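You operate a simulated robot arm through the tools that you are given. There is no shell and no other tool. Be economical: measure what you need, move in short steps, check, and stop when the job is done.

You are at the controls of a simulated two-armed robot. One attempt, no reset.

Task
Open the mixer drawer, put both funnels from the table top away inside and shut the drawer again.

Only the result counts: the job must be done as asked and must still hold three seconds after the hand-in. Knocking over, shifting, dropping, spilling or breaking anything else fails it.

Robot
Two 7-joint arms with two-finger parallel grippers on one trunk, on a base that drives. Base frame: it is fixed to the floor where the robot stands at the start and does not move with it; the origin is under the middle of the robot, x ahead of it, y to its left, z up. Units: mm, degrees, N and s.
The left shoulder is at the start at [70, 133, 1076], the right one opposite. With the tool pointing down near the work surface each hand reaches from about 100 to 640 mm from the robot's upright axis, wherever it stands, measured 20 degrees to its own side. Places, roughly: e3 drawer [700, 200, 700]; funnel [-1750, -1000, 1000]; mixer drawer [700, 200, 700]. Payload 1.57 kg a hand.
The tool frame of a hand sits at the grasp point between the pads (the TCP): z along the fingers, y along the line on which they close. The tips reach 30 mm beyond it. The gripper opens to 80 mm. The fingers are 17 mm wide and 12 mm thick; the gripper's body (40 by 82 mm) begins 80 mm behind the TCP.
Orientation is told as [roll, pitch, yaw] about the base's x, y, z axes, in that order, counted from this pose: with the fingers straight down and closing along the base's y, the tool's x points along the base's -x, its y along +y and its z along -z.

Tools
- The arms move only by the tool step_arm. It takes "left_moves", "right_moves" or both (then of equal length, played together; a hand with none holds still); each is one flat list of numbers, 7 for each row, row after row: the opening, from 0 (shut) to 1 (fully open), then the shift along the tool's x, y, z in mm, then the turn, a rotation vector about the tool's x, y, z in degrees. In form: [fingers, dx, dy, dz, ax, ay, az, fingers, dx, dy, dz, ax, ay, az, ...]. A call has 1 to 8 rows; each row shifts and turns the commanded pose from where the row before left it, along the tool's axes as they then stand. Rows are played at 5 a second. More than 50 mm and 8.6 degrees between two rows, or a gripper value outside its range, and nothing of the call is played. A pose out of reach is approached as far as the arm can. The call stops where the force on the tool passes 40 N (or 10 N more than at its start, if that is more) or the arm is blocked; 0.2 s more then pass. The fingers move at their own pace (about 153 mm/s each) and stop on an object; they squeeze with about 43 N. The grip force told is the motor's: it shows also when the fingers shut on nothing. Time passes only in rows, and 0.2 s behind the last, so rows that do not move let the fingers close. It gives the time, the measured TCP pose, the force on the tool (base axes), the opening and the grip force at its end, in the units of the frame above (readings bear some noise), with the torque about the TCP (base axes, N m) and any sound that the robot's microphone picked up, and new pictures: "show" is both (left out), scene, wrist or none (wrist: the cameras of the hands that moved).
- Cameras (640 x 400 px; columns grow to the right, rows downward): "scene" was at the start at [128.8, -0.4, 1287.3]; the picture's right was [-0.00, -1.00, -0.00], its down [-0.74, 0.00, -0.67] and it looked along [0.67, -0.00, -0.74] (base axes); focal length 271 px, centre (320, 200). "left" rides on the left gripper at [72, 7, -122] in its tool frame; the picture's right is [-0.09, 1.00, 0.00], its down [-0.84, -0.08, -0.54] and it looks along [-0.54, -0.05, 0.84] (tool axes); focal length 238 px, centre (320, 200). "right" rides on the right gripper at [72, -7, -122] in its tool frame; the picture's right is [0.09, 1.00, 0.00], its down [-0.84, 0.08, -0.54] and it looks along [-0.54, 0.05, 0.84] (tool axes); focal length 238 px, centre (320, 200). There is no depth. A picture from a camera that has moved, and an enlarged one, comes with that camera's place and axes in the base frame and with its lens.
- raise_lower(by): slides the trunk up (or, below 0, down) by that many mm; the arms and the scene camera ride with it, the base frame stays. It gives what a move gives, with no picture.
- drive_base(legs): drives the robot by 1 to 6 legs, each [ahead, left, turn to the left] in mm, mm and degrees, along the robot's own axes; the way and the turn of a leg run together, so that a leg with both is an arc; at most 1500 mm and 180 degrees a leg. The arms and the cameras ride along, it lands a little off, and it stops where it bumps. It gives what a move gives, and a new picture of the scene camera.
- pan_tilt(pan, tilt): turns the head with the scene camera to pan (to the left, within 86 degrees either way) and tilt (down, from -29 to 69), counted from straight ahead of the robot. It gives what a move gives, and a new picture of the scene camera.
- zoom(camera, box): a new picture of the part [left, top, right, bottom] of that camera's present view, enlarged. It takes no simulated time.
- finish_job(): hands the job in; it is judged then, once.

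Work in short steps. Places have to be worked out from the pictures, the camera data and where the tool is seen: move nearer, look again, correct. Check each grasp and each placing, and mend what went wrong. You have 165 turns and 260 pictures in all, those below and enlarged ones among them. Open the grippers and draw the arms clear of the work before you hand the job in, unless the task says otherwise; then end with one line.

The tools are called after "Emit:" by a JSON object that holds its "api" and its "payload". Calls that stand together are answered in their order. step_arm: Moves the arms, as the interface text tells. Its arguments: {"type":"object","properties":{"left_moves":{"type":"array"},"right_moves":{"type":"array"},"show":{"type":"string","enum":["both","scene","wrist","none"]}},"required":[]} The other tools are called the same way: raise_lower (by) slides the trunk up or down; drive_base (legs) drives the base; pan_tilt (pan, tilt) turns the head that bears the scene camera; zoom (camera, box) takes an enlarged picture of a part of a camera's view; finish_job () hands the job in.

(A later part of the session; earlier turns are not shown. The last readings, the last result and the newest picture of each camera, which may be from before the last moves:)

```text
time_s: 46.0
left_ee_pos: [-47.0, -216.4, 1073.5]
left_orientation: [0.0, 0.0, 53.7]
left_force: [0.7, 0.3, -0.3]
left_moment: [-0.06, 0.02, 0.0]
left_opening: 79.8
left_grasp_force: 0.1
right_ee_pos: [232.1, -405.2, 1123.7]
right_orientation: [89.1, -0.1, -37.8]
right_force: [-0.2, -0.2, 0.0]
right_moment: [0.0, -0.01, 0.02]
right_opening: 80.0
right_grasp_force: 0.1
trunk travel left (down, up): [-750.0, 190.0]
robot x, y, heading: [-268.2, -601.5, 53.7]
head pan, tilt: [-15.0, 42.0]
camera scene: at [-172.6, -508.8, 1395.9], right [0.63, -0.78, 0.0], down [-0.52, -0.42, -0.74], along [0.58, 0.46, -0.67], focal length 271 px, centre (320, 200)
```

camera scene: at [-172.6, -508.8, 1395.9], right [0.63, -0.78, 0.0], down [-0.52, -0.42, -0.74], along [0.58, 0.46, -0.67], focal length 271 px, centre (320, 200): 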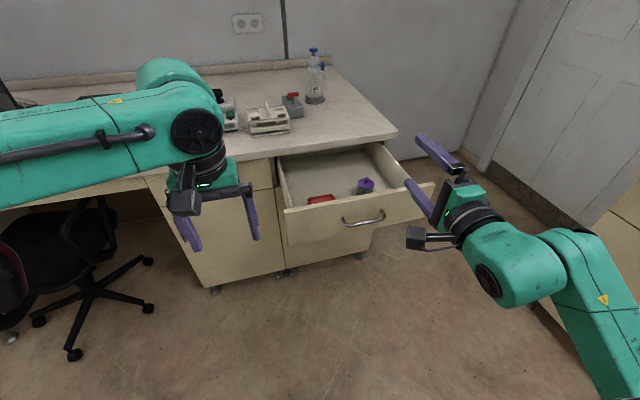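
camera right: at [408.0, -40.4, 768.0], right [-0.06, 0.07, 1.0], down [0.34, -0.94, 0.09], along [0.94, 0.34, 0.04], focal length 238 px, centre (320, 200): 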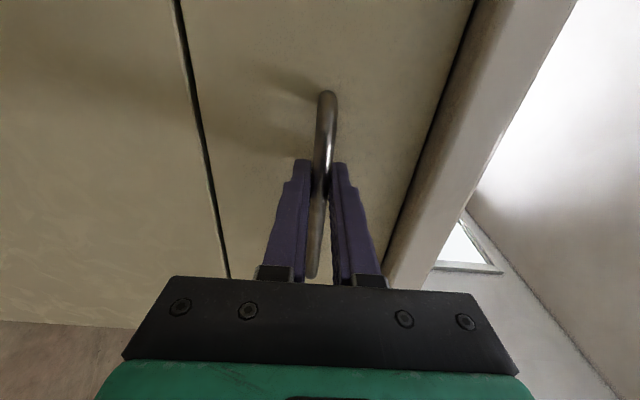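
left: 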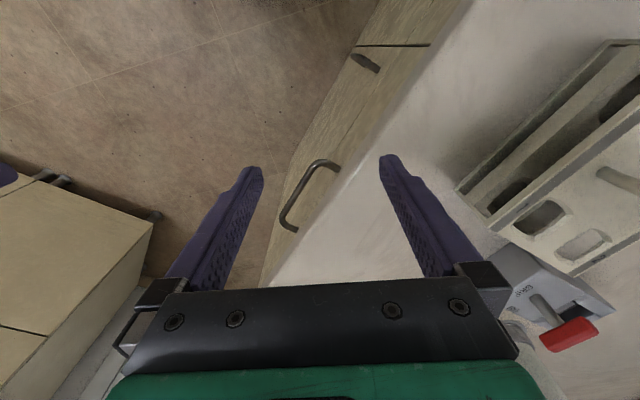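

Emit:
{"api": "zoom", "payload": {"camera": "scene", "box": [260, 130, 420, 230]}}

```text
4.00 times, centred on (340, 180) of scene
camera zoom: at [-172.6, -508.8, 1395.9], right [0.63, -0.78, 0.0], down [-0.52, -0.42, -0.74], along [0.58, 0.46, -0.67], focal length 1083 px, centre (240, 280)
```

zoom: 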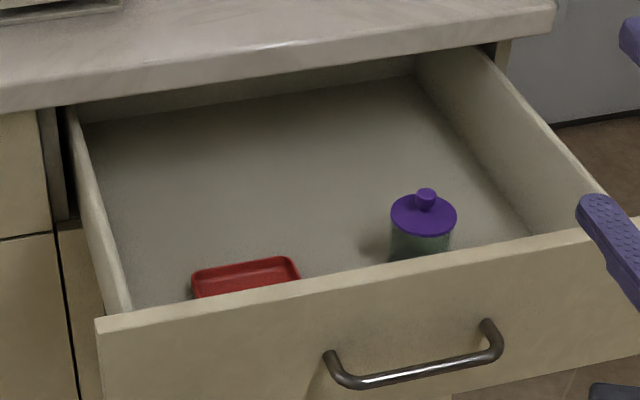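

The drawer holds a red dish (front left) and a purple-lidded jar (front right); the rear/left is free. Now I turn to the table with the funnels.

Emit:
{"api": "drive_base", "payload": {"legs": [[-100, 0, 0], [0, 0, 141]]}}

Emit:
{"api": "pan_tilt", "payload": {"pan": 0, "tilt": 25}}

```text
time_s: 52.9
left_ee_pos: [-745.6, -829.3, 1074.2]
left_orientation: [0.0, 0.0, -167.1]
left_force: [0.4, 0.6, -0.3]
left_moment: [0.03, 0.01, 0.0]
left_opening: 79.9
left_grasp_force: 0.0
right_ee_pos: [-832.1, -504.4, 1122.3]
right_orientation: [89.1, -0.2, 101.3]
right_force: [1.2, -0.8, 0.0]
right_moment: [-0.02, 0.0, -0.02]
right_opening: 79.8
right_grasp_force: 0.1
trunk travel left (down, up): [-750.0, 190.0]
robot x, y, heading: [-329.2, -681.1, -167.2]
head pan, tilt: [-15.0, 42.0]
camera scene: at [-459.0, -689.9, 1396.0], right [0.04, 1.0, 0.0], down [0.67, -0.03, -0.74], along [-0.74, 0.03, -0.67], focal length 271 px, centre (320, 200)
```

scene: 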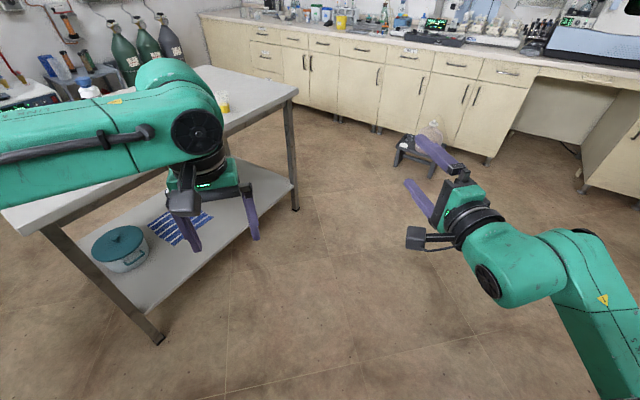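

```text
time_s: 53.7
left_ee_pos: [-746.0, -829.2, 1074.4]
left_orientation: [0.1, 0.0, -167.2]
left_force: [-0.7, 0.1, 0.2]
left_moment: [-0.04, -0.01, 0.02]
left_opening: 80.1
left_grasp_force: 0.0
right_ee_pos: [-831.9, -502.8, 1122.7]
right_orientation: [89.1, -0.2, 101.3]
right_force: [-0.2, -0.3, 0.8]
right_moment: [0.0, -0.02, 0.0]
right_opening: 80.2
right_grasp_force: 0.1
trunk travel left (down, up): [-750.0, 190.0]
robot x, y, heading: [-327.7, -680.7, -167.3]
head pan, tilt: [0.0, 25.0]
camera scene: at [-465.3, -713.5, 1422.2], right [-0.22, 0.98, 0.0], down [0.41, 0.09, -0.91], along [-0.88, -0.2, -0.42], focal length 271 px, centre (320, 200)
```

scene: 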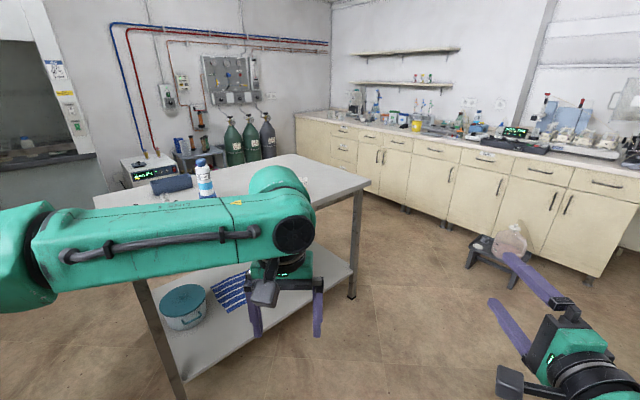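

The table is ahead-left; its long side faces heading ≈54°, top z≈880. I drive to stand off in front of the funnels' place and face the table (heading −126°).

Emit:
{"api": "drive_base", "payload": {"legs": [[880, -520, 0], [0, 0, 41]]}}

Emit:
{"api": "pan_tilt", "payload": {"pan": 0, "tilt": 35}}

```text
time_s: 60.9
left_ee_pos: [-1519.2, -754.9, 1074.1]
left_orientation: [0.0, 0.1, -126.0]
left_force: [0.1, 0.8, 0.4]
left_moment: [0.02, 0.03, 0.03]
left_opening: 80.2
left_grasp_force: 0.1
right_ee_pos: [-1798.4, -566.0, 1122.0]
right_orientation: [89.1, -0.1, 142.4]
right_force: [-0.3, 0.2, 0.2]
right_moment: [0.01, -0.02, 0.03]
right_opening: 80.1
right_grasp_force: 0.0
trunk travel left (down, up): [-750.0, 190.0]
robot x, y, heading: [-1299.3, -368.4, -126.0]
head pan, tilt: [0.0, 25.0]
camera scene: at [-1384.8, -483.4, 1422.2], right [-0.81, 0.59, 0.0], down [0.25, 0.34, -0.91], along [-0.53, -0.73, -0.42], focal length 271 px, centre (320, 200)
```

scene: 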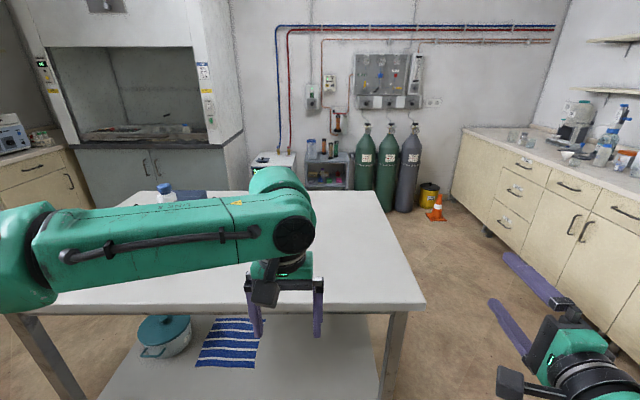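

```text
time_s: 61.6
left_ee_pos: [-1519.2, -754.6, 1073.3]
left_orientation: [0.1, 0.0, -126.0]
left_force: [0.4, 0.4, -1.0]
left_moment: [0.05, -0.03, 0.01]
left_opening: 80.0
left_grasp_force: 0.0
right_ee_pos: [-1798.1, -566.7, 1123.4]
right_orientation: [89.1, -0.2, 142.4]
right_force: [0.5, 0.2, -0.1]
right_moment: [-0.01, 0.01, 0.04]
right_opening: 80.0
right_grasp_force: 0.1
trunk travel left (down, up): [-750.0, 190.0]
robot x, y, heading: [-1299.9, -367.4, -126.1]
head pan, tilt: [0.0, 35.0]
camera scene: at [-1382.2, -480.3, 1406.5], right [-0.81, 0.59, 0.0], down [0.34, 0.46, -0.82], along [-0.48, -0.66, -0.57], focal length 271 px, centre (320, 200)
```

scene: 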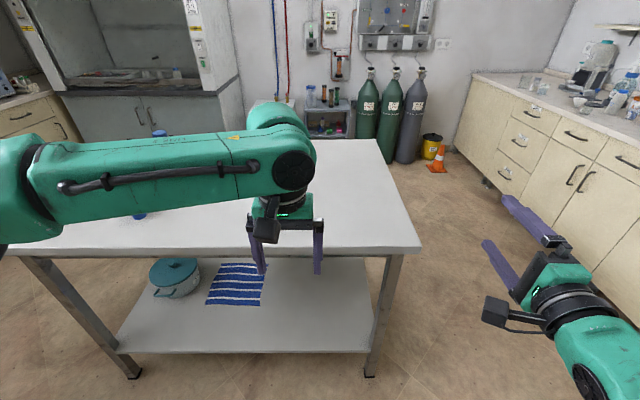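

Funnels may be hidden behind the left arm; check with the left wrist camera.

Emit:
{"api": "zoom", "payload": {"camera": "left", "box": [0, 0, 640, 400]}}

Emit:
{"api": "pan_tilt", "payload": {"pan": 45, "tilt": 35}}

```text
1.00 times, centred on (320, 200) of left (not enlarged: the box is as wide or as high as the picture)
camera zoom: at [-1471.8, -701.9, 1194.7], right [0.75, -0.66, 0.0], down [-0.56, -0.63, 0.54], along [-0.36, -0.41, -0.84], focal length 238 px, centre (320, 200)
```

zoom: 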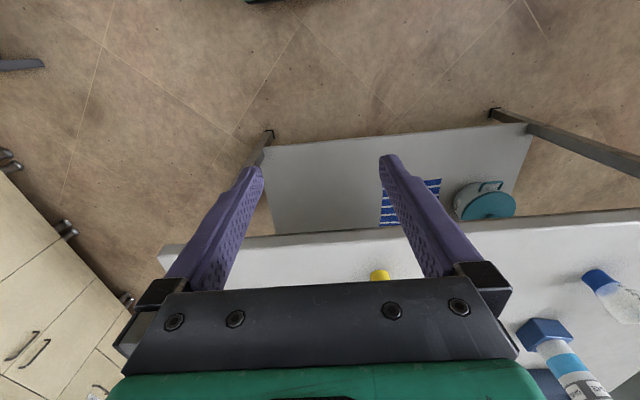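

```text
time_s: 62.8
left_ee_pos: [-1519.1, -755.3, 1073.6]
left_orientation: [-0.1, 0.0, -126.1]
left_force: [-0.3, 0.9, 0.2]
left_moment: [-0.02, 0.0, 0.0]
left_opening: 80.0
left_grasp_force: 0.0
right_ee_pos: [-1798.7, -566.3, 1123.4]
right_orientation: [89.0, -0.3, 142.4]
right_force: [-0.3, 0.4, 0.0]
right_moment: [-0.02, -0.03, 0.05]
right_opening: 80.1
right_grasp_force: 0.0
trunk travel left (down, up): [-750.0, 190.0]
robot x, y, heading: [-1301.0, -365.6, -125.9]
head pan, tilt: [45.0, 35.0]
camera scene: at [-1316.8, -496.0, 1406.5], right [-0.99, -0.16, 0.0], down [-0.09, 0.57, -0.82], along [0.13, -0.81, -0.57], focal length 271 px, centre (320, 200)
```

scene: 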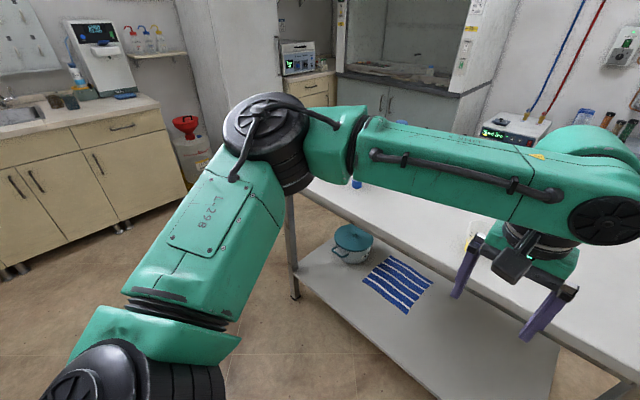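

A yellow object sits behind the left gripper. I draw the left hand back and outward to unblock the view.

Emit:
{"api": "step_arm", "payload": {"left_moves": [1, 0, 45, 0, 0, 0, 0, 1, 0, 45, 0, 0, 0, 0, 1, 0, 45, 0, 0, 0, 0, 1, 0, 45, 0, 0, 0, 0, 1, 40, 20, 0, 0, 0, 0, 1, 40, 20, 0, 0, 0, 0, 1, 40, 20, 0, 0, 0, 0], "show": "none"}}

Emit:
{"api": "pan_tilt", "payload": {"pan": 0, "tilt": 35}}

```text
time_s: 64.4
left_ee_pos: [-1252.2, -797.0, 1074.8]
left_orientation: [0.2, -0.1, -126.0]
left_force: [-0.1, -0.5, 0.2]
left_moment: [-0.01, 0.01, -0.01]
left_opening: 79.9
left_grasp_force: 0.1
right_ee_pos: [-1796.7, -564.9, 1125.3]
right_orientation: [89.2, -0.3, 142.4]
right_force: [-0.4, 0.2, 0.8]
right_moment: [0.02, -0.01, 0.01]
right_opening: 79.8
right_grasp_force: 0.0
trunk travel left (down, up): [-750.0, 190.0]
robot x, y, heading: [-1300.7, -369.6, -126.2]
head pan, tilt: [45.0, 35.0]
```

```text
time_s: 65.5
left_ee_pos: [-1254.1, -799.2, 1074.3]
left_orientation: [0.0, 0.0, -125.9]
left_force: [0.3, 0.2, 0.4]
left_moment: [0.04, 0.01, 0.0]
left_opening: 80.0
left_grasp_force: 0.0
right_ee_pos: [-1798.3, -565.3, 1123.9]
right_orientation: [89.0, -0.2, 142.4]
right_force: [0.1, 0.4, 0.2]
right_moment: [-0.02, 0.02, 0.01]
right_opening: 79.8
right_grasp_force: 0.2
trunk travel left (down, up): [-750.0, 190.0]
robot x, y, heading: [-1301.3, -367.3, -125.9]
head pan, tilt: [0.0, 35.0]
camera scene: at [-1381.9, -480.1, 1406.5], right [-0.81, 0.59, 0.0], down [0.34, 0.46, -0.82], along [-0.48, -0.66, -0.57], focal length 271 px, centre (320, 200)
```

scene: 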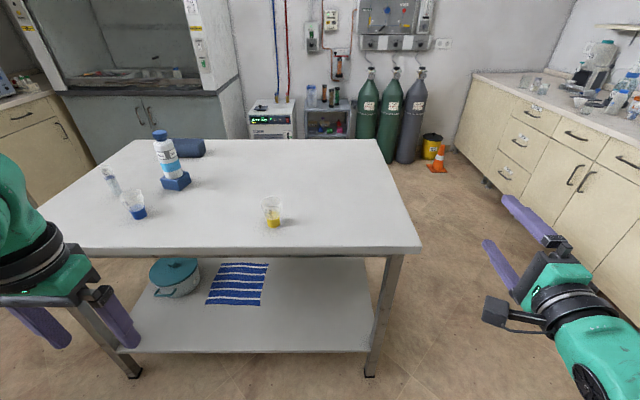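

Now the table top is clear. Zoom in on it.

Emit:
{"api": "zoom", "payload": {"camera": "scene", "box": [90, 120, 218, 240]}}

Emit:
{"api": "zoom", "payload": {"camera": "scene", "box": [232, 180, 312, 240]}}

```text
3.33 times, centred on (154, 180) of scene
camera zoom: at [-1381.9, -480.1, 1406.5], right [-0.81, 0.59, 0.0], down [0.34, 0.46, -0.82], along [-0.48, -0.66, -0.57], focal length 902 px, centre (873, 267)
```

zoom: 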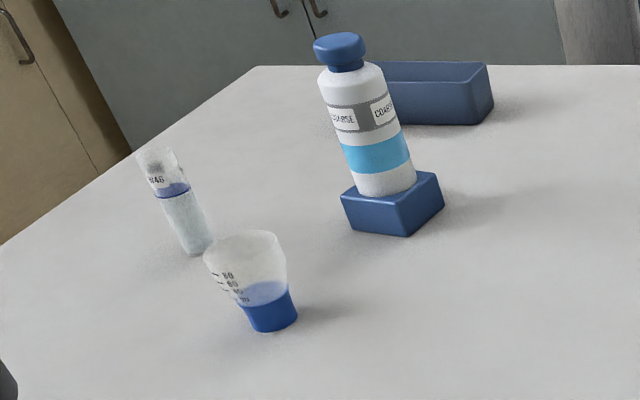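

```text
6.67 times, centred on (272, 210) of scene
camera zoom: at [-1381.9, -480.1, 1406.5], right [-0.81, 0.59, 0.0], down [0.34, 0.46, -0.82], along [-0.48, -0.66, -0.57], focal length 1805 px, centre (640, 133)
```

zoom: 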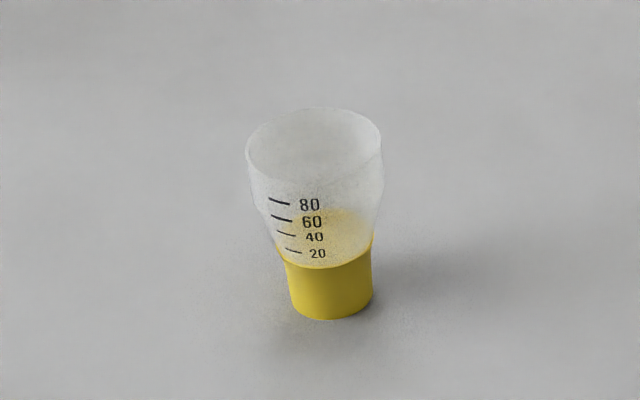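

The two graduated filter funnels (yellow base ≈[-1633,-1060], blue base ≈[-1317,-1349]) are on the table beside a bottle and a tube. I first turn the right hand back to pointing down, here in clear space: unroll first.

Emit:
{"api": "step_arm", "payload": {"right_moves": [1, 0, 0, 0, 0, 0, -8.5, 1, 0, 0, 0, 0, 0, -8.5, 1, 0, 0, 0, 0, 0, -8.5, 1, 0, 0, 0, 0, 0, -8.5, 1, 0, 0, 0, 0, 0, -8.5, 1, 0, 0, 0, 0, 0, -8.5, 1, 0, 0, 0, 0, 0, -8.5, 1, 0, 0, 0, 0, 0, -8.5], "show": "none"}}

Emit:
{"api": "step_arm", "payload": {"right_moves": [1, 0, 0, 0, 0, 0, -7.5, 1, 0, 0, 0, 0, 0, -7.5, 1, 0, 0, 0, 0, 0, -7, 1, 0, 0, 20, 0, 8, 0, 1, 10, 0, 20, 0, 8, 0, 1, 10, 0, 20, 0, 8, 0, 1, 10, 0, 10, 0, 8, 0, 1, 0, 0, 0, 0, 8, 0], "show": "scene"}}

```text
time_s: 67.3
left_ee_pos: [-1254.9, -799.5, 1073.9]
left_orientation: [0.0, 0.0, -126.0]
left_force: [1.4, 0.5, -0.8]
left_moment: [0.0, -0.03, 0.01]
left_opening: 80.0
left_grasp_force: 0.1
right_ee_pos: [-1798.7, -566.3, 1122.4]
right_orientation: [87.4, -68.5, 144.7]
right_force: [-0.6, -0.1, 0.3]
right_moment: [0.03, 0.01, 0.0]
right_opening: 79.8
right_grasp_force: 0.0
trunk travel left (down, up): [-750.0, 190.0]
robot x, y, heading: [-1301.3, -366.0, -125.9]
head pan, tilt: [0.0, 35.0]
```

```text
time_s: 69.1
left_ee_pos: [-1256.1, -799.0, 1073.5]
left_orientation: [0.1, 0.1, -126.1]
left_force: [-1.0, 0.1, 0.6]
left_moment: [0.03, -0.01, 0.02]
left_opening: 80.1
left_grasp_force: 0.0
right_ee_pos: [-1835.8, -613.6, 1079.8]
right_orientation: [-0.3, -48.8, -127.4]
right_force: [-1.1, -0.1, -0.4]
right_moment: [0.01, 0.02, 0.02]
right_opening: 80.0
right_grasp_force: 0.2
trunk travel left (down, up): [-750.0, 190.0]
robot x, y, heading: [-1304.1, -370.1, -126.3]
head pan, tilt: [0.0, 35.0]
camera scene: at [-1383.0, -480.9, 1406.4], right [-0.81, 0.59, 0.0], down [0.34, 0.46, -0.82], along [-0.48, -0.66, -0.57], focal length 271 px, centre (320, 200)
```

scene: 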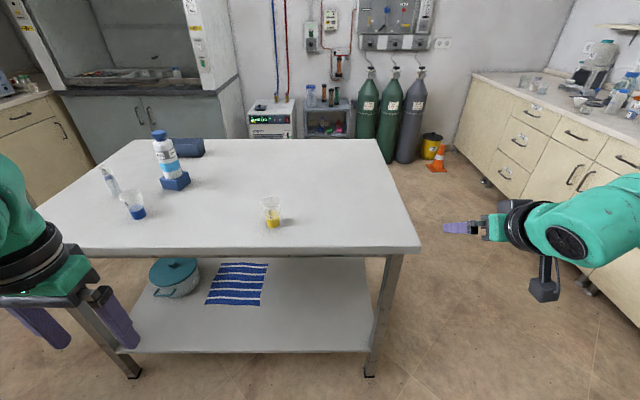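

Works nicely. Continue pitching to straight down.

Emit:
{"api": "step_arm", "payload": {"right_moves": [1, 0, 0, 0, 0, 8, 0, 1, 0, 0, 0, 0, 8, 0, 1, 0, 0, 0, 0, 8, 0, 1, 0, 0, 0, 0, 8, 0, 1, 0, 0, 0, 0, 8, 0, 1, 0, 0, 0, 0, 8.5, 0, 1, 0, 0, 0, 0, 0, 1.4], "show": "none"}}

```text
time_s: 70.7
left_ee_pos: [-1256.6, -798.8, 1074.0]
left_orientation: [0.0, -0.1, -126.0]
left_force: [-0.3, 0.5, -0.6]
left_moment: [-0.03, 0.02, 0.0]
left_opening: 80.1
left_grasp_force: 0.0
right_ee_pos: [-1834.1, -611.3, 1081.9]
right_orientation: [-0.3, -0.6, -129.1]
right_force: [-0.3, 0.4, 0.3]
right_moment: [0.0, -0.03, 0.0]
right_opening: 80.0
right_grasp_force: 0.0
trunk travel left (down, up): [-750.0, 190.0]
robot x, y, heading: [-1304.2, -373.2, -125.9]
head pan, tilt: [0.0, 35.0]
```

Right hand points down. Drive to the working stance in front of both funnels.

Emit:
{"api": "drive_base", "payload": {"legs": [[0, 350, 0], [270, 0, 0]]}}

Emit:
{"api": "step_arm", "payload": {"left_moves": [1, -48, -15, 0, 0, 0, 0, 1, -48, -15, 0, 0, 0, 0, 1, -40, -15, 0, 0, 0, 0], "right_moves": [1, 20, 25, 0, 0, 0, -3, 1, 15, 25, 0, 0, 0, 0, 1, 10, 25, 0, 0, 0, 0]}}

```text
time_s: 74.5
left_ee_pos: [-1133.7, -1221.0, 1073.7]
left_orientation: [0.1, -0.1, -126.2]
left_force: [0.4, 0.2, 0.1]
left_moment: [0.02, -0.02, 0.0]
left_opening: 79.8
left_grasp_force: 0.0
right_ee_pos: [-1713.1, -1033.4, 1081.5]
right_orientation: [-0.3, -0.7, -129.1]
right_force: [-0.1, -0.3, -0.1]
right_moment: [0.0, -0.01, 0.03]
right_opening: 79.8
right_grasp_force: 0.1
trunk travel left (down, up): [-750.0, 190.0]
robot x, y, heading: [-1176.6, -792.4, -126.1]
head pan, tilt: [0.0, 35.0]
camera scene: at [-1260.3, -901.8, 1406.7], right [-0.81, 0.59, 0.0], down [0.34, 0.46, -0.82], along [-0.48, -0.66, -0.57], focal length 271 px, centre (320, 200)
```

scene: 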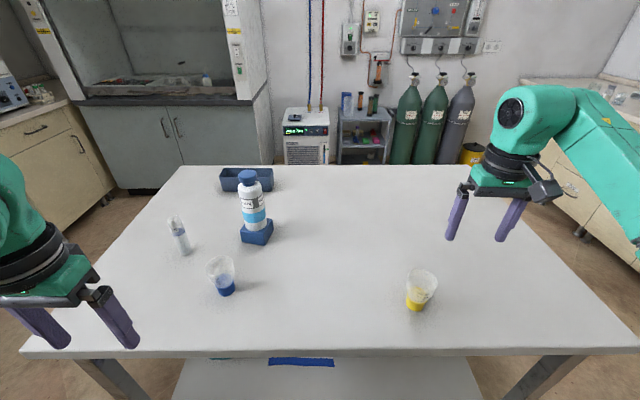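

```text
refused: row 1 steps farther than a row can; nothing moved
```

Triangulated: table z≈871, yellow (-1638,-1071), blue (-1315,-1356). Move both hands above them at z≈1075.

Emit:
{"api": "step_arm", "payload": {"left_moves": [1, -43, -13.4, 0, 0, 0, 0, 1, -43, -13.4, 0, 0, 0, 0, 1, -43, -13.4, 0, 0, 0, 0, 1, -43, -13.4, 0, 0, 0, 0, 1, -43, -13.4, 0, 0, 0, 0], "right_moves": [1, 2.6, 16.6, 0, 0, 0, -3, 1, 2.6, 16.6, 0, 0, 0, 0, 1, 2.6, 16.6, 0, 0, 0, 0, 1, 2.6, 16.6, 0, 0, 0, 0, 1, 2.6, 16.6, 0, 0, 0, 0]}}

```text
time_s: 75.7
left_ee_pos: [-1318.3, -1357.1, 1072.9]
left_orientation: [0.1, 0.1, -126.2]
left_force: [-0.6, -1.0, -0.1]
left_moment: [-0.01, 0.0, -0.01]
left_opening: 79.9
left_grasp_force: 0.2
right_ee_pos: [-1641.4, -1074.6, 1080.5]
right_orientation: [-0.1, -0.4, -126.2]
right_force: [0.7, -0.4, 0.7]
right_moment: [0.01, -0.04, 0.02]
right_opening: 80.2
right_grasp_force: 0.1
trunk travel left (down, up): [-750.0, 190.0]
robot x, y, heading: [-1180.4, -792.3, -126.1]
head pan, tilt: [0.0, 35.0]
camera scene: at [-1263.6, -904.2, 1406.2], right [-0.81, 0.59, 0.0], down [0.34, 0.46, -0.82], along [-0.48, -0.66, -0.58], focal length 271 px, centre (320, 200)
camera right: at [-1601.6, -1011.7, 1202.1], right [0.86, -0.51, 0.0], down [-0.43, -0.72, 0.55], along [-0.28, -0.47, -0.84], focal length 238 px, centre (320, 200)
camera left: at [-1270.1, -1304.7, 1193.7], right [0.75, -0.66, 0.0], down [-0.56, -0.63, 0.54], along [-0.36, -0.41, -0.84], focal length 238 px, centre (320, 200)
```

scene: 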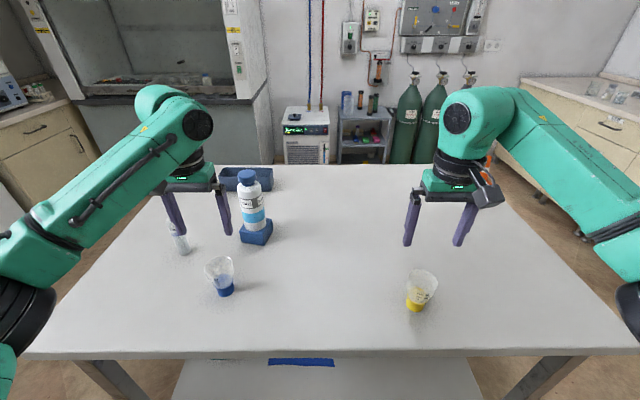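
right: 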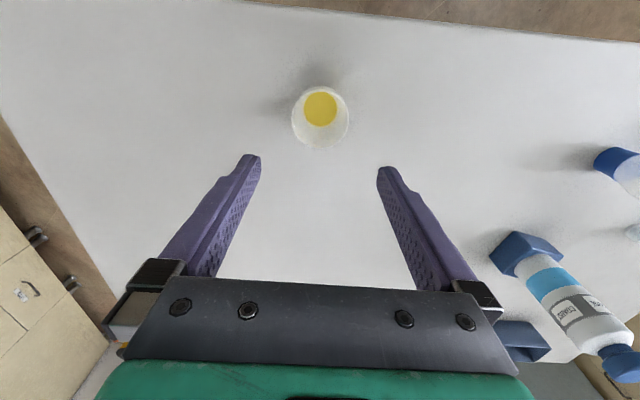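
left: 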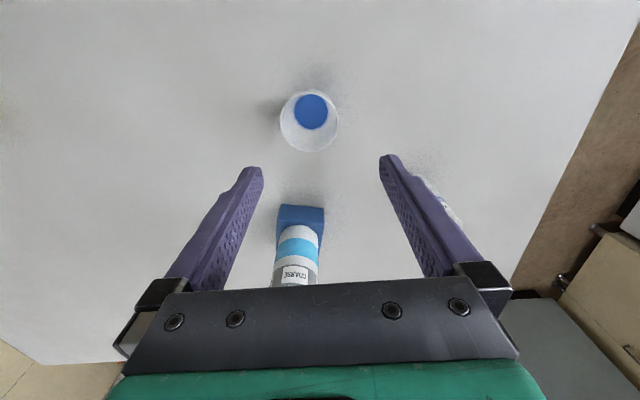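

Both funnels are seen slightly towards the robot from the hands: right needs +13 mm x, left +11 x and −9 y. Correct and descend 75 mm, then look.

Emit:
{"api": "step_arm", "payload": {"left_moves": [1, 11, -9, 0, 0, 0, 0, 1, 0, 0, 35, 0, 0, 0, 1, 0, 0, 35, 0, 0, 0], "right_moves": [1, 13, -2, 0, 0, 0, 0, 1, 0, 0, 40, 0, 0, 0, 1, 0, 0, 40, 0, 0, 0], "show": "wrist"}}

```text
time_s: 76.5
left_ee_pos: [-1314.9, -1344.1, 1003.7]
left_orientation: [0.0, 0.0, -126.1]
left_force: [0.5, -1.0, 0.0]
left_moment: [0.01, -0.01, -0.02]
left_opening: 80.0
left_grasp_force: 0.2
right_ee_pos: [-1634.7, -1062.5, 1000.5]
right_orientation: [-0.1, -0.5, -126.2]
right_force: [-0.5, 0.8, -0.4]
right_moment: [0.0, 0.0, 0.01]
right_opening: 80.1
right_grasp_force: 0.1
trunk travel left (down, up): [-750.0, 190.0]
robot x, y, heading: [-1180.9, -792.3, -126.0]
head pan, tilt: [0.0, 35.0]
camera right: at [-1595.2, -999.7, 1122.8], right [0.86, -0.51, 0.0], down [-0.43, -0.72, 0.55], along [-0.28, -0.47, -0.84], focal length 238 px, centre (320, 200)
camera left: at [-1268.1, -1290.3, 1124.0], right [0.75, -0.66, 0.0], down [-0.56, -0.63, 0.54], along [-0.36, -0.41, -0.84], focal length 238 px, centre (320, 200)
```

right: 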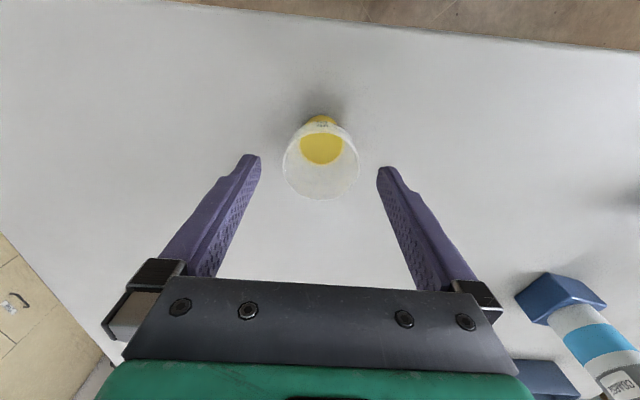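
left: 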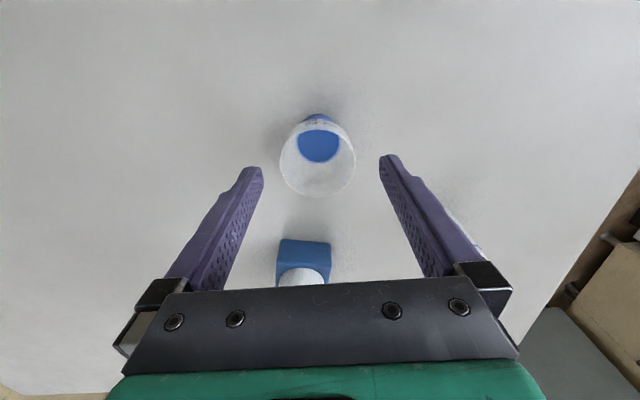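

Well centred (rim 56 mm). Descend a further 58/60 mm and close.

Emit:
{"api": "step_arm", "payload": {"left_moves": [1, 3, -1, 30, 0, 0, 0, 1, 0, 0, 31, 0, 0, 0, 1, 0, 0, 0, 0, 0, 0, 0.4, 0, 0, 0, 0, 0, 0, 0, 0, 0, 0, 0, 0, 0, 0, 0, 0, 0, 0, 0, 0, 0, 0, 0, 0, 0, 0], "right_moves": [1, 2, 0, 29, 0, 0, 0, 1, 0, 0, 29, 0, 0, 0, 1, 0, 0, 0, 0, 0, 0, 0.4, 0, 0, 0, 0, 0, 0, 0, 0, 0, 0, 0, 0, 0, 0, 0, 0, 0, 0, 0, 0, 0, 0, 0, 0, 0, 0]}}

```text
refused: moves must hold 7 numbers for each row
```

Malformed list; resend.

Emit:
{"api": "step_arm", "payload": {"left_moves": [1, 3, -1, 30, 0, 0, 0, 1, 0, 0, 31, 0, 0, 0, 0, 0, 0, 0, 0, 0, 0, 0, 0, 0, 0, 0, 0, 0, 0, 0, 0, 0, 0, 0, 0], "right_moves": [1, 2, 0, 29, 0, 0, 0, 1, 0, 0, 29, 0, 0, 0, 0, 0, 0, 0, 0, 0, 0, 0, 0, 0, 0, 0, 0, 0, 0, 0, 0, 0, 0, 0, 0]}}

```text
time_s: 77.7
left_ee_pos: [-1314.9, -1339.4, 942.2]
left_orientation: [0.0, 0.0, -126.2]
left_force: [0.0, 0.4, -0.3]
left_moment: [0.02, 0.02, -0.02]
left_opening: 55.4
left_grasp_force: 42.8
right_ee_pos: [-1634.6, -1061.6, 941.3]
right_orientation: [-0.2, -0.5, -126.2]
right_force: [0.0, -0.2, 0.3]
right_moment: [-0.04, -0.02, -0.02]
right_opening: 55.7
right_grasp_force: 42.8
trunk travel left (down, up): [-750.0, 190.0]
robot x, y, heading: [-1175.9, -791.1, -126.4]
head pan, tilt: [0.0, 35.0]
camera scene: at [-1261.4, -903.3, 1406.4], right [-0.81, 0.59, 0.0], down [0.34, 0.46, -0.82], along [-0.48, -0.66, -0.57], focal length 271 px, centre (320, 200)
camera right: at [-1594.5, -998.5, 1064.5], right [0.86, -0.51, 0.0], down [-0.43, -0.72, 0.55], along [-0.28, -0.47, -0.84], focal length 238 px, centre (320, 200)
camera left: at [-1267.0, -1286.1, 1062.7], right [0.75, -0.66, 0.0], down [-0.56, -0.63, 0.54], along [-0.36, -0.41, -0.84], focal length 238 px, centre (320, 200)
```

scene: 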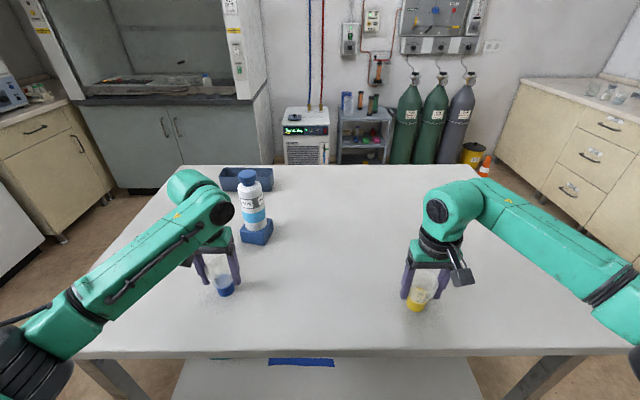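
right: 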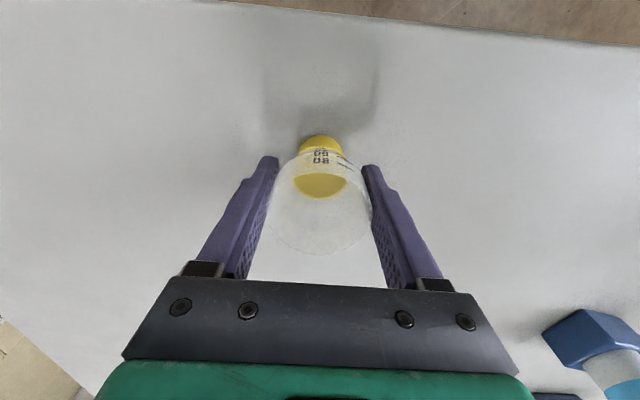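
left: 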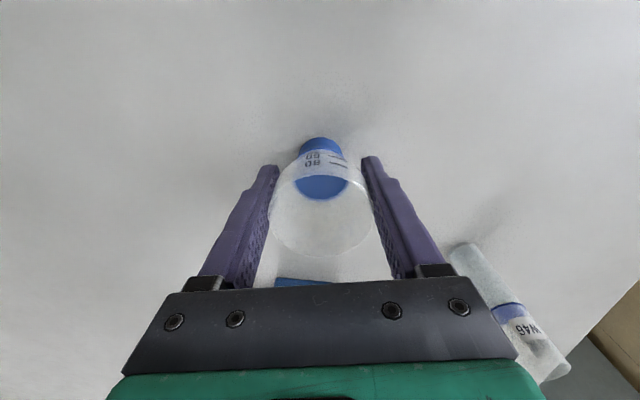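

Both funnels gripped (55.5 mm, 43 N). Lift 100 mm and check.

Emit:
{"api": "step_arm", "payload": {"left_moves": [0, 0, 0, -20, 0, 0, 0, 0, 0, 0, -25, 0, 0, 0, 0, 0, 0, -25, 0, 0, 0, 0, 0, 0, -30, 0, 0, 0], "right_moves": [0, 0, 0, -20, 0, 0, 0, 0, 0, 0, -25, 0, 0, 0, 0, 0, 0, -25, 0, 0, 0, 0, 0, 0, -30, 0, 0, 0]}}

```text
time_s: 78.7
left_ee_pos: [-1314.5, -1338.8, 1042.4]
left_orientation: [0.0, 0.0, -126.2]
left_force: [0.8, 0.1, -0.3]
left_moment: [0.03, -0.02, 0.0]
left_opening: 55.7
left_grasp_force: 43.1
right_ee_pos: [-1632.7, -1060.7, 1044.3]
right_orientation: [-0.2, -0.6, -126.1]
right_force: [-0.1, 0.1, -0.9]
right_moment: [0.0, 0.01, 0.0]
right_opening: 55.5
right_grasp_force: 42.8
trunk travel left (down, up): [-750.0, 190.0]
robot x, y, heading: [-1182.7, -792.9, -126.2]
head pan, tilt: [0.0, 35.0]
camera scene: at [-1260.5, -902.4, 1406.5], right [-0.81, 0.59, 0.0], down [0.34, 0.46, -0.82], along [-0.48, -0.66, -0.57], focal length 271 px, centre (320, 200)
camera right: at [-1592.3, -997.7, 1165.8], right [0.86, -0.51, 0.0], down [-0.43, -0.72, 0.55], along [-0.29, -0.47, -0.84], focal length 238 px, centre (320, 200)
camera left: at [-1267.2, -1286.2, 1163.3], right [0.75, -0.66, 0.0], down [-0.56, -0.63, 0.54], along [-0.36, -0.41, -0.84], focal length 238 px, centre (320, 200)
```

scene: 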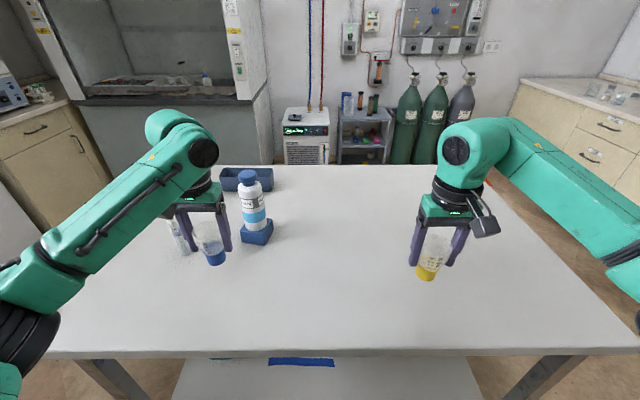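
right: 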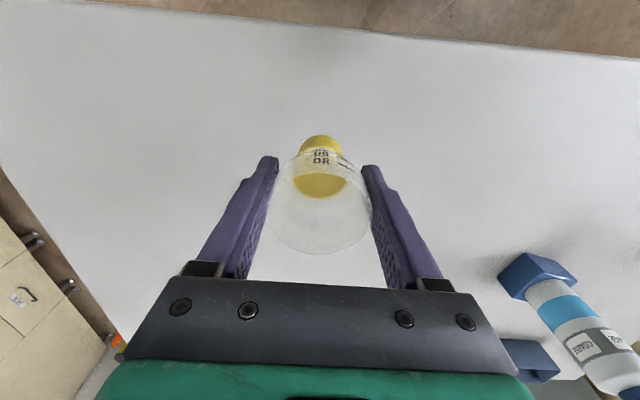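
left: 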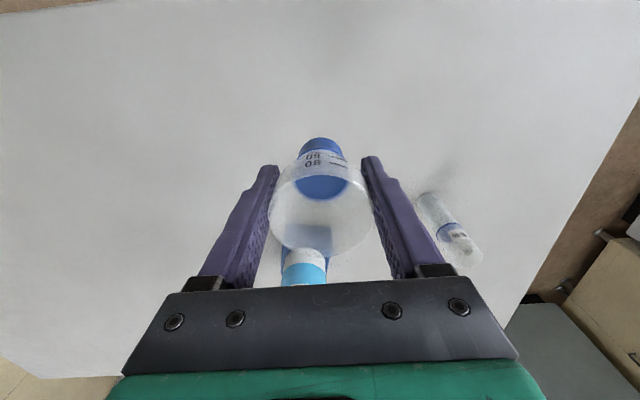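

Both funnels are held securely. Back off from the table, turn round to face the bench and move in front of the open drawer (standing off).

Emit:
{"api": "drive_base", "payload": {"legs": [[-500, 0, 0], [0, 0, 90], [0, 0, 90]]}}

```text
time_s: 89.2
left_ee_pos: [-756.7, 163.7, 1042.3]
left_orientation: [0.0, -0.1, 54.6]
left_force: [0.4, 0.0, -0.9]
left_moment: [0.03, 0.01, 0.02]
left_opening: 54.8
left_grasp_force: 43.4
right_ee_pos: [-436.3, -110.4, 1043.4]
right_orientation: [-0.2, -0.5, 54.7]
right_force: [0.4, -0.3, -1.7]
right_moment: [-0.01, 0.0, 0.01]
right_opening: 54.8
right_grasp_force: 42.9
trunk travel left (down, up): [-750.0, 190.0]
robot x, y, heading: [-887.2, -386.7, 54.5]
head pan, tilt: [0.0, 35.0]
camera scene: at [-805.1, -273.9, 1406.4], right [0.82, -0.58, 0.0], down [-0.33, -0.47, -0.82], along [0.47, 0.67, -0.57], focal length 271 px, centre (320, 200)
```

scene: 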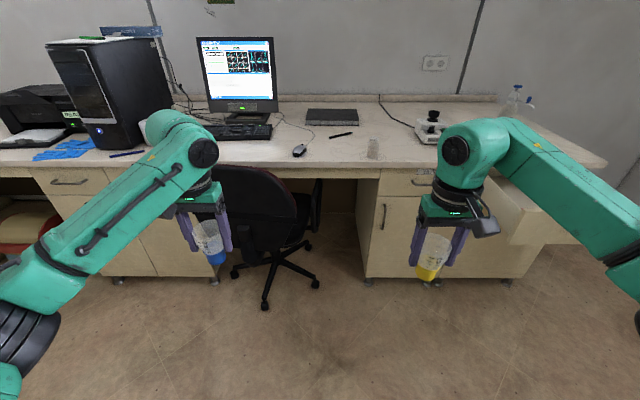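

Now drive right and ahead to stand off in front of the drawer.

Emit:
{"api": "drive_base", "payload": {"legs": [[0, 0, -0.7], [0, -787, 0], [300, 0, 0]]}}

Emit:
{"api": "zoom", "payload": {"camera": "scene", "box": [240, 150, 480, 300]}}

```text
time_s: 95.5
left_ee_pos: [68.2, -62.5, 1042.3]
left_orientation: [0.0, 0.0, 53.5]
left_force: [0.4, 0.3, -1.1]
left_moment: [0.01, -0.04, -0.01]
left_opening: 54.7
left_grasp_force: 43.0
right_ee_pos: [383.9, -343.0, 1043.2]
right_orientation: [-0.2, -0.5, 53.5]
right_force: [-0.3, 0.8, -1.0]
right_moment: [-0.02, 0.0, 0.02]
right_opening: 54.8
right_grasp_force: 42.7
trunk travel left (down, up): [-750.0, 190.0]
robot x, y, heading: [-69.6, -609.5, 53.6]
head pan, tilt: [0.0, 35.0]
camera scene: at [11.3, -499.1, 1406.6], right [0.8, -0.59, 0.0], down [-0.34, -0.46, -0.82], along [0.49, 0.66, -0.57], focal length 271 px, centre (320, 200)
```

scene: 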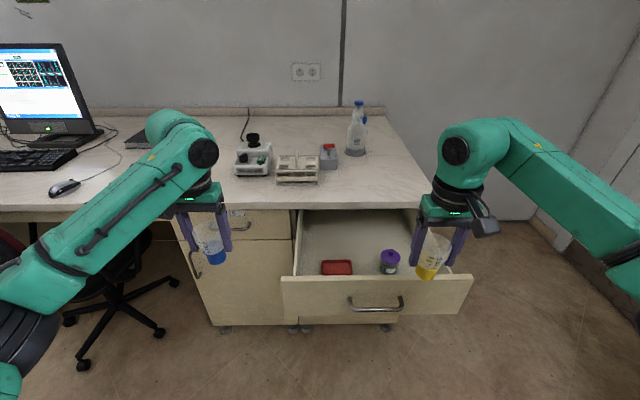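

```text
2.67 times, centred on (360, 225) of scene
camera zoom: at [11.3, -499.1, 1406.6], right [0.8, -0.59, 0.0], down [-0.34, -0.46, -0.82], along [0.49, 0.66, -0.57], focal length 722 px, centre (213, 133)
```

zoom: 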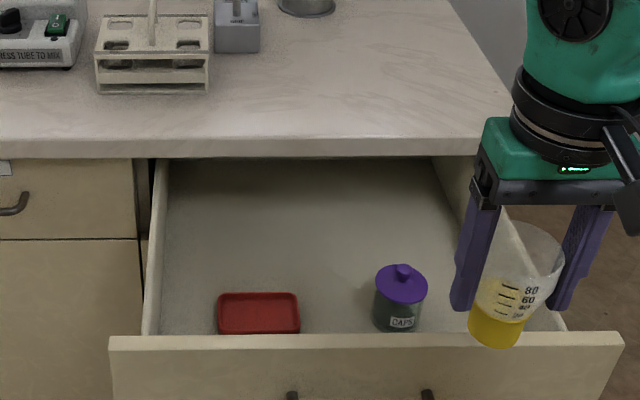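

With two views I get: drawer floor z≈688, front top ≈850, jar "CAPS" at (u184,w−520), red tray at u190–250; counter edge at u≈335. The free space behind the jar suits both funnels. Drive in: 240 ahead, 88 right.

Emit:
{"api": "drive_base", "payload": {"legs": [[0, -88, 0.2], [240, 0, 0]]}}

```text
time_s: 98.0
left_ee_pos: [280.7, 81.4, 1042.6]
left_orientation: [0.0, 0.0, 53.7]
left_force: [-0.6, -0.2, -0.9]
left_moment: [-0.01, -0.01, 0.0]
left_opening: 54.5
left_grasp_force: 43.2
right_ee_pos: [599.6, -196.1, 1043.1]
right_orientation: [-0.2, -0.6, 53.7]
right_force: [0.3, -0.1, -0.1]
right_moment: [0.0, 0.01, -0.01]
right_opening: 54.7
right_grasp_force: 43.0
trunk travel left (down, up): [-750.0, 190.0]
robot x, y, heading: [147.1, -464.3, 53.7]
head pan, tilt: [0.0, 35.0]
camera scene: at [225.6, -355.2, 1406.6], right [0.81, -0.59, 0.0], down [-0.34, -0.46, -0.82], along [0.48, 0.66, -0.57], focal length 271 px, centre (320, 200)
```

scene: 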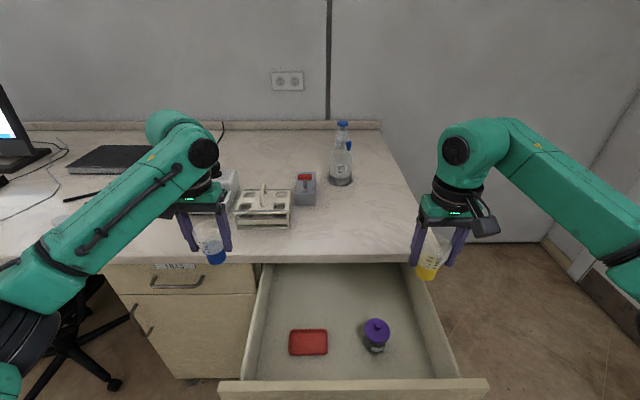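

Right hand is at (u196, w−600). Move 66 mm ahead, then lower 180 and check.

Emit:
{"api": "step_arm", "payload": {"right_moves": [0, -33, 0, 0, 0, 0, 0, 0, -33, 0, 0, 0, 0, 0, 0, 0, 0, 45, 0, 0, 0, 0, 0, 0, 45, 0, 0, 0, 0, 0, 0, 45, 0, 0, 0, 0, 0, 0, 45, 0, 0, 0]}}

```text
time_s: 99.3
left_ee_pos: [282.6, 83.2, 1041.1]
left_orientation: [-0.1, 0.0, 53.7]
left_force: [-0.3, -0.2, -1.2]
left_moment: [-0.02, 0.03, 0.0]
left_opening: 54.3
left_grasp_force: 42.5
right_ee_pos: [639.2, -140.9, 861.1]
right_orientation: [-0.1, -0.5, 53.8]
right_force: [0.4, 0.0, -0.4]
right_moment: [-0.03, 0.01, 0.0]
right_opening: 54.7
right_grasp_force: 43.1
trunk travel left (down, up): [-750.0, 190.0]
robot x, y, heading: [142.9, -466.0, 53.7]
head pan, tilt: [0.0, 35.0]
camera scene: at [227.1, -353.6, 1406.4], right [0.81, -0.59, 0.0], down [-0.34, -0.46, -0.82], along [0.48, 0.66, -0.57], focal length 271 px, centre (320, 200)
camera right: at [602.9, -204.0, 983.9], right [-0.86, 0.51, 0.0], down [0.43, 0.72, 0.55], along [0.29, 0.47, -0.84], focal length 238 px, centre (320, 200)
```

scene: 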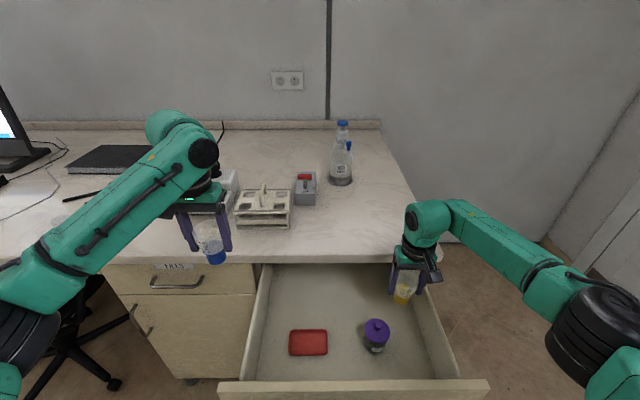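
right: 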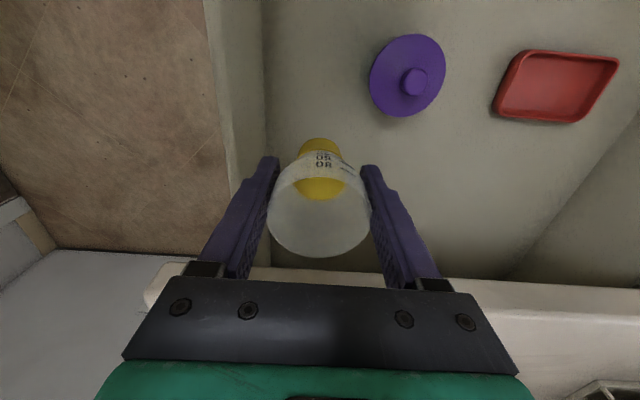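

Clear all round (wall 70 mm to the right, jar 65 left/55 near). Lower 85 more, then feel for the floor in small steps.

Emit:
{"api": "step_arm", "payload": {"right_moves": [0, 0, 0, 30, 0, 0, 0, 0, 0, 0, 30, 0, 0, 0, 0, 0, 0, 25, 0, 0, 0], "show": "wrist"}}

```text
time_s: 100.2
left_ee_pos: [281.3, 83.8, 1041.9]
left_orientation: [0.0, 0.0, 53.7]
left_force: [0.6, -0.6, 0.3]
left_moment: [0.01, 0.0, 0.02]
left_opening: 54.6
left_grasp_force: 43.6
right_ee_pos: [640.8, -141.1, 778.1]
right_orientation: [-0.2, -0.4, 53.9]
right_force: [-0.3, -0.1, 0.5]
right_moment: [-0.01, 0.0, 0.0]
right_opening: 54.7
right_grasp_force: 43.7
trunk travel left (down, up): [-750.0, 190.0]
robot x, y, heading: [141.4, -465.3, 53.4]
head pan, tilt: [0.0, 35.0]
camera right: at [603.6, -204.3, 900.4], right [-0.86, 0.51, 0.0], down [0.43, 0.72, 0.55], along [0.29, 0.47, -0.84], focal length 238 px, centre (320, 200)
```

right: 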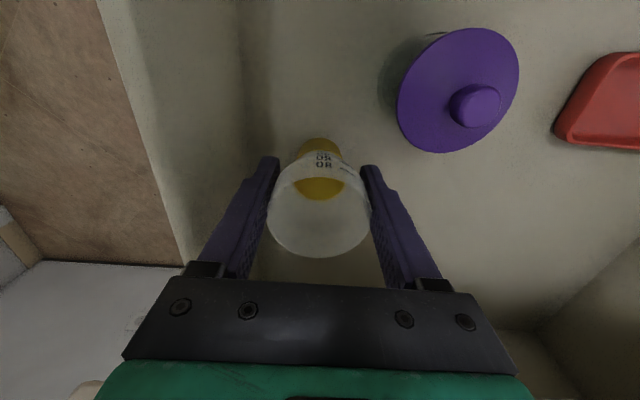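

Continue down in 6 mm steps.

Emit:
{"api": "step_arm", "payload": {"right_moves": [0, 0, 0, 6, 0, 0, 0, 0, 0, 0, 6, 0, 0, 0], "show": "none"}}

Emit:
{"api": "step_arm", "payload": {"right_moves": [0, 0, 0, 4, 0, 0, 0], "show": "none"}}

```text
time_s: 100.8
left_ee_pos: [280.6, 83.8, 1042.4]
left_orientation: [0.0, -0.1, 53.7]
left_force: [-0.1, -0.1, -0.6]
left_moment: [-0.02, -0.01, -0.07]
left_opening: 54.6
left_grasp_force: 42.8
right_ee_pos: [639.1, -141.3, 767.1]
right_orientation: [-0.3, -0.7, 53.7]
right_force: [-0.9, 0.2, -0.8]
right_moment: [-0.01, -0.02, 0.02]
right_opening: 54.3
right_grasp_force: 42.7
trunk travel left (down, up): [-750.0, 190.0]
robot x, y, heading: [143.2, -463.1, 53.7]
head pan, tilt: [0.0, 35.0]
```

```text
time_s: 101.2
left_ee_pos: [281.7, 83.5, 1042.1]
left_orientation: [0.0, 0.0, 53.7]
left_force: [0.3, 0.2, -0.7]
left_moment: [0.01, -0.01, 0.02]
left_opening: 54.5
left_grasp_force: 43.0
right_ee_pos: [637.4, -141.3, 763.2]
right_orientation: [-0.3, -0.6, 53.8]
right_force: [0.1, 0.2, -0.1]
right_moment: [-0.03, 0.01, 0.01]
right_opening: 54.5
right_grasp_force: 42.8
trunk travel left (down, up): [-750.0, 190.0]
robot x, y, heading: [144.2, -464.4, 53.7]
head pan, tilt: [0.0, 35.0]
```

Emit:
{"api": "step_arm", "payload": {"right_moves": [0, 0, 0, 4, 0, 0, 0], "show": "none"}}

Emit:
{"api": "step_arm", "payload": {"right_moves": [0, 0, 0, 4, 0, 0, 0], "show": "none"}}

Emit:
{"api": "step_arm", "payload": {"right_moves": [0, 0, 0, 3, 0, 0, 0], "show": "wrist"}}

```text
time_s: 101.5
left_ee_pos: [280.4, 83.3, 1042.8]
left_orientation: [0.0, 0.1, 53.7]
left_force: [1.0, 0.7, -0.8]
left_moment: [-0.01, 0.0, 0.01]
left_opening: 54.5
left_grasp_force: 42.4
right_ee_pos: [637.0, -143.2, 760.8]
right_orientation: [-0.4, -0.8, 53.7]
right_force: [0.8, -0.4, 5.9]
right_moment: [0.02, 0.03, 0.01]
right_opening: 54.7
right_grasp_force: 42.8
right hand out of reach, approached as far as the arm can: row 1
trunk travel left (down, up): [-750.0, 190.0]
robot x, y, heading: [141.4, -467.3, 53.8]
head pan, tilt: [0.0, 35.0]
```

```text
time_s: 102.0
left_ee_pos: [278.3, 79.6, 1043.8]
left_orientation: [0.0, -0.1, 53.7]
left_force: [0.0, -0.3, -0.3]
left_moment: [0.01, 0.0, -0.03]
left_opening: 54.4
left_grasp_force: 43.3
right_ee_pos: [635.8, -145.6, 760.8]
right_orientation: [-0.4, -1.2, 53.5]
right_force: [5.4, -2.9, 25.1]
right_moment: [-0.09, -0.12, 0.0]
right_opening: 54.7
right_grasp_force: 43.2
trunk travel left (down, up): [-750.0, 190.0]
robot x, y, heading: [143.8, -467.7, 53.5]
head pan, tilt: [0.0, 35.0]
```

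```text
time_s: 102.3
left_ee_pos: [277.5, 78.3, 1044.9]
left_orientation: [-0.1, -0.3, 53.7]
left_force: [0.3, 0.1, -0.5]
left_moment: [0.01, 0.01, 0.01]
left_opening: 54.5
left_grasp_force: 43.0
right_ee_pos: [634.0, -147.5, 759.6]
right_orientation: [-0.3, -1.1, 53.6]
right_force: [7.2, -6.3, 36.6]
right_moment: [-0.2, -0.27, 0.08]
right_opening: 54.8
right_grasp_force: 43.3
trunk travel left (down, up): [-750.0, 190.0]
robot x, y, heading: [143.2, -463.2, 54.0]
head pan, tilt: [0.0, 35.0]
camera right: at [596.3, -210.4, 880.9], right [-0.86, 0.52, -0.01], down [0.42, 0.71, 0.56], along [0.29, 0.48, -0.83], focal length 238 px, centre (320, 200)
```

right: 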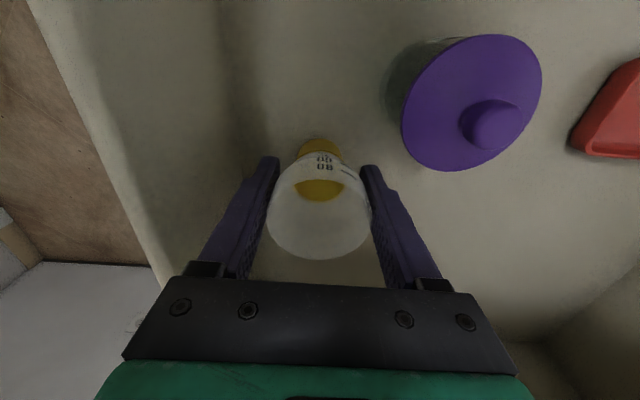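

Contact force shows the funnel stands on the drawer floor (z≈690). Ease up a few mm, then open.

Emit:
{"api": "step_arm", "payload": {"right_moves": [0, 0, 0, -6, 0, 0, 0, 0, 0, 0, 0, 0, 0, 0], "show": "none"}}

```text
time_s: 103.0
left_ee_pos: [279.2, 81.2, 1043.5]
left_orientation: [0.1, -0.1, 53.8]
left_force: [-0.2, 0.1, -1.2]
left_moment: [0.02, 0.03, 0.0]
left_opening: 54.5
left_grasp_force: 43.0
right_ee_pos: [635.3, -144.9, 759.4]
right_orientation: [-0.2, -0.7, 53.8]
right_force: [2.9, -3.5, 13.1]
right_moment: [0.05, -0.2, -0.05]
right_opening: 54.7
right_grasp_force: 43.1
trunk travel left (down, up): [-750.0, 190.0]
robot x, y, heading: [147.7, -465.9, 53.7]
head pan, tilt: [0.0, 35.0]
```

Emit:
{"api": "step_arm", "payload": {"right_moves": [0, 0, 0, -2, 0, 0, 0, 0.85, 0, 0, 0, 0, 0, 0, 1, 0, 0, 0, 0, 0, 0], "show": "wrist"}}

```text
time_s: 103.8
left_ee_pos: [280.4, 83.2, 1042.3]
left_orientation: [0.1, 0.0, 53.9]
left_force: [0.7, 0.2, -0.7]
left_moment: [-0.02, 0.0, 0.01]
left_opening: 54.8
left_grasp_force: 43.0
right_ee_pos: [635.8, -144.7, 760.4]
right_orientation: [-0.2, -0.5, 53.9]
right_force: [-0.4, -0.3, 0.2]
right_moment: [0.03, 0.0, 0.0]
right_opening: 80.1
right_grasp_force: 0.1
trunk travel left (down, up): [-750.0, 190.0]
robot x, y, heading: [143.1, -469.0, 53.8]
head pan, tilt: [0.0, 35.0]
camera right: at [599.9, -206.1, 883.0], right [-0.86, 0.51, 0.0], down [0.43, 0.72, 0.55], along [0.29, 0.47, -0.84], focal length 238 px, centre (320, 200)
```

right: 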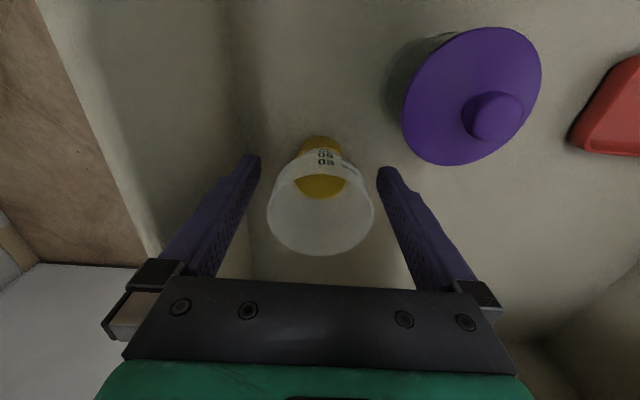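

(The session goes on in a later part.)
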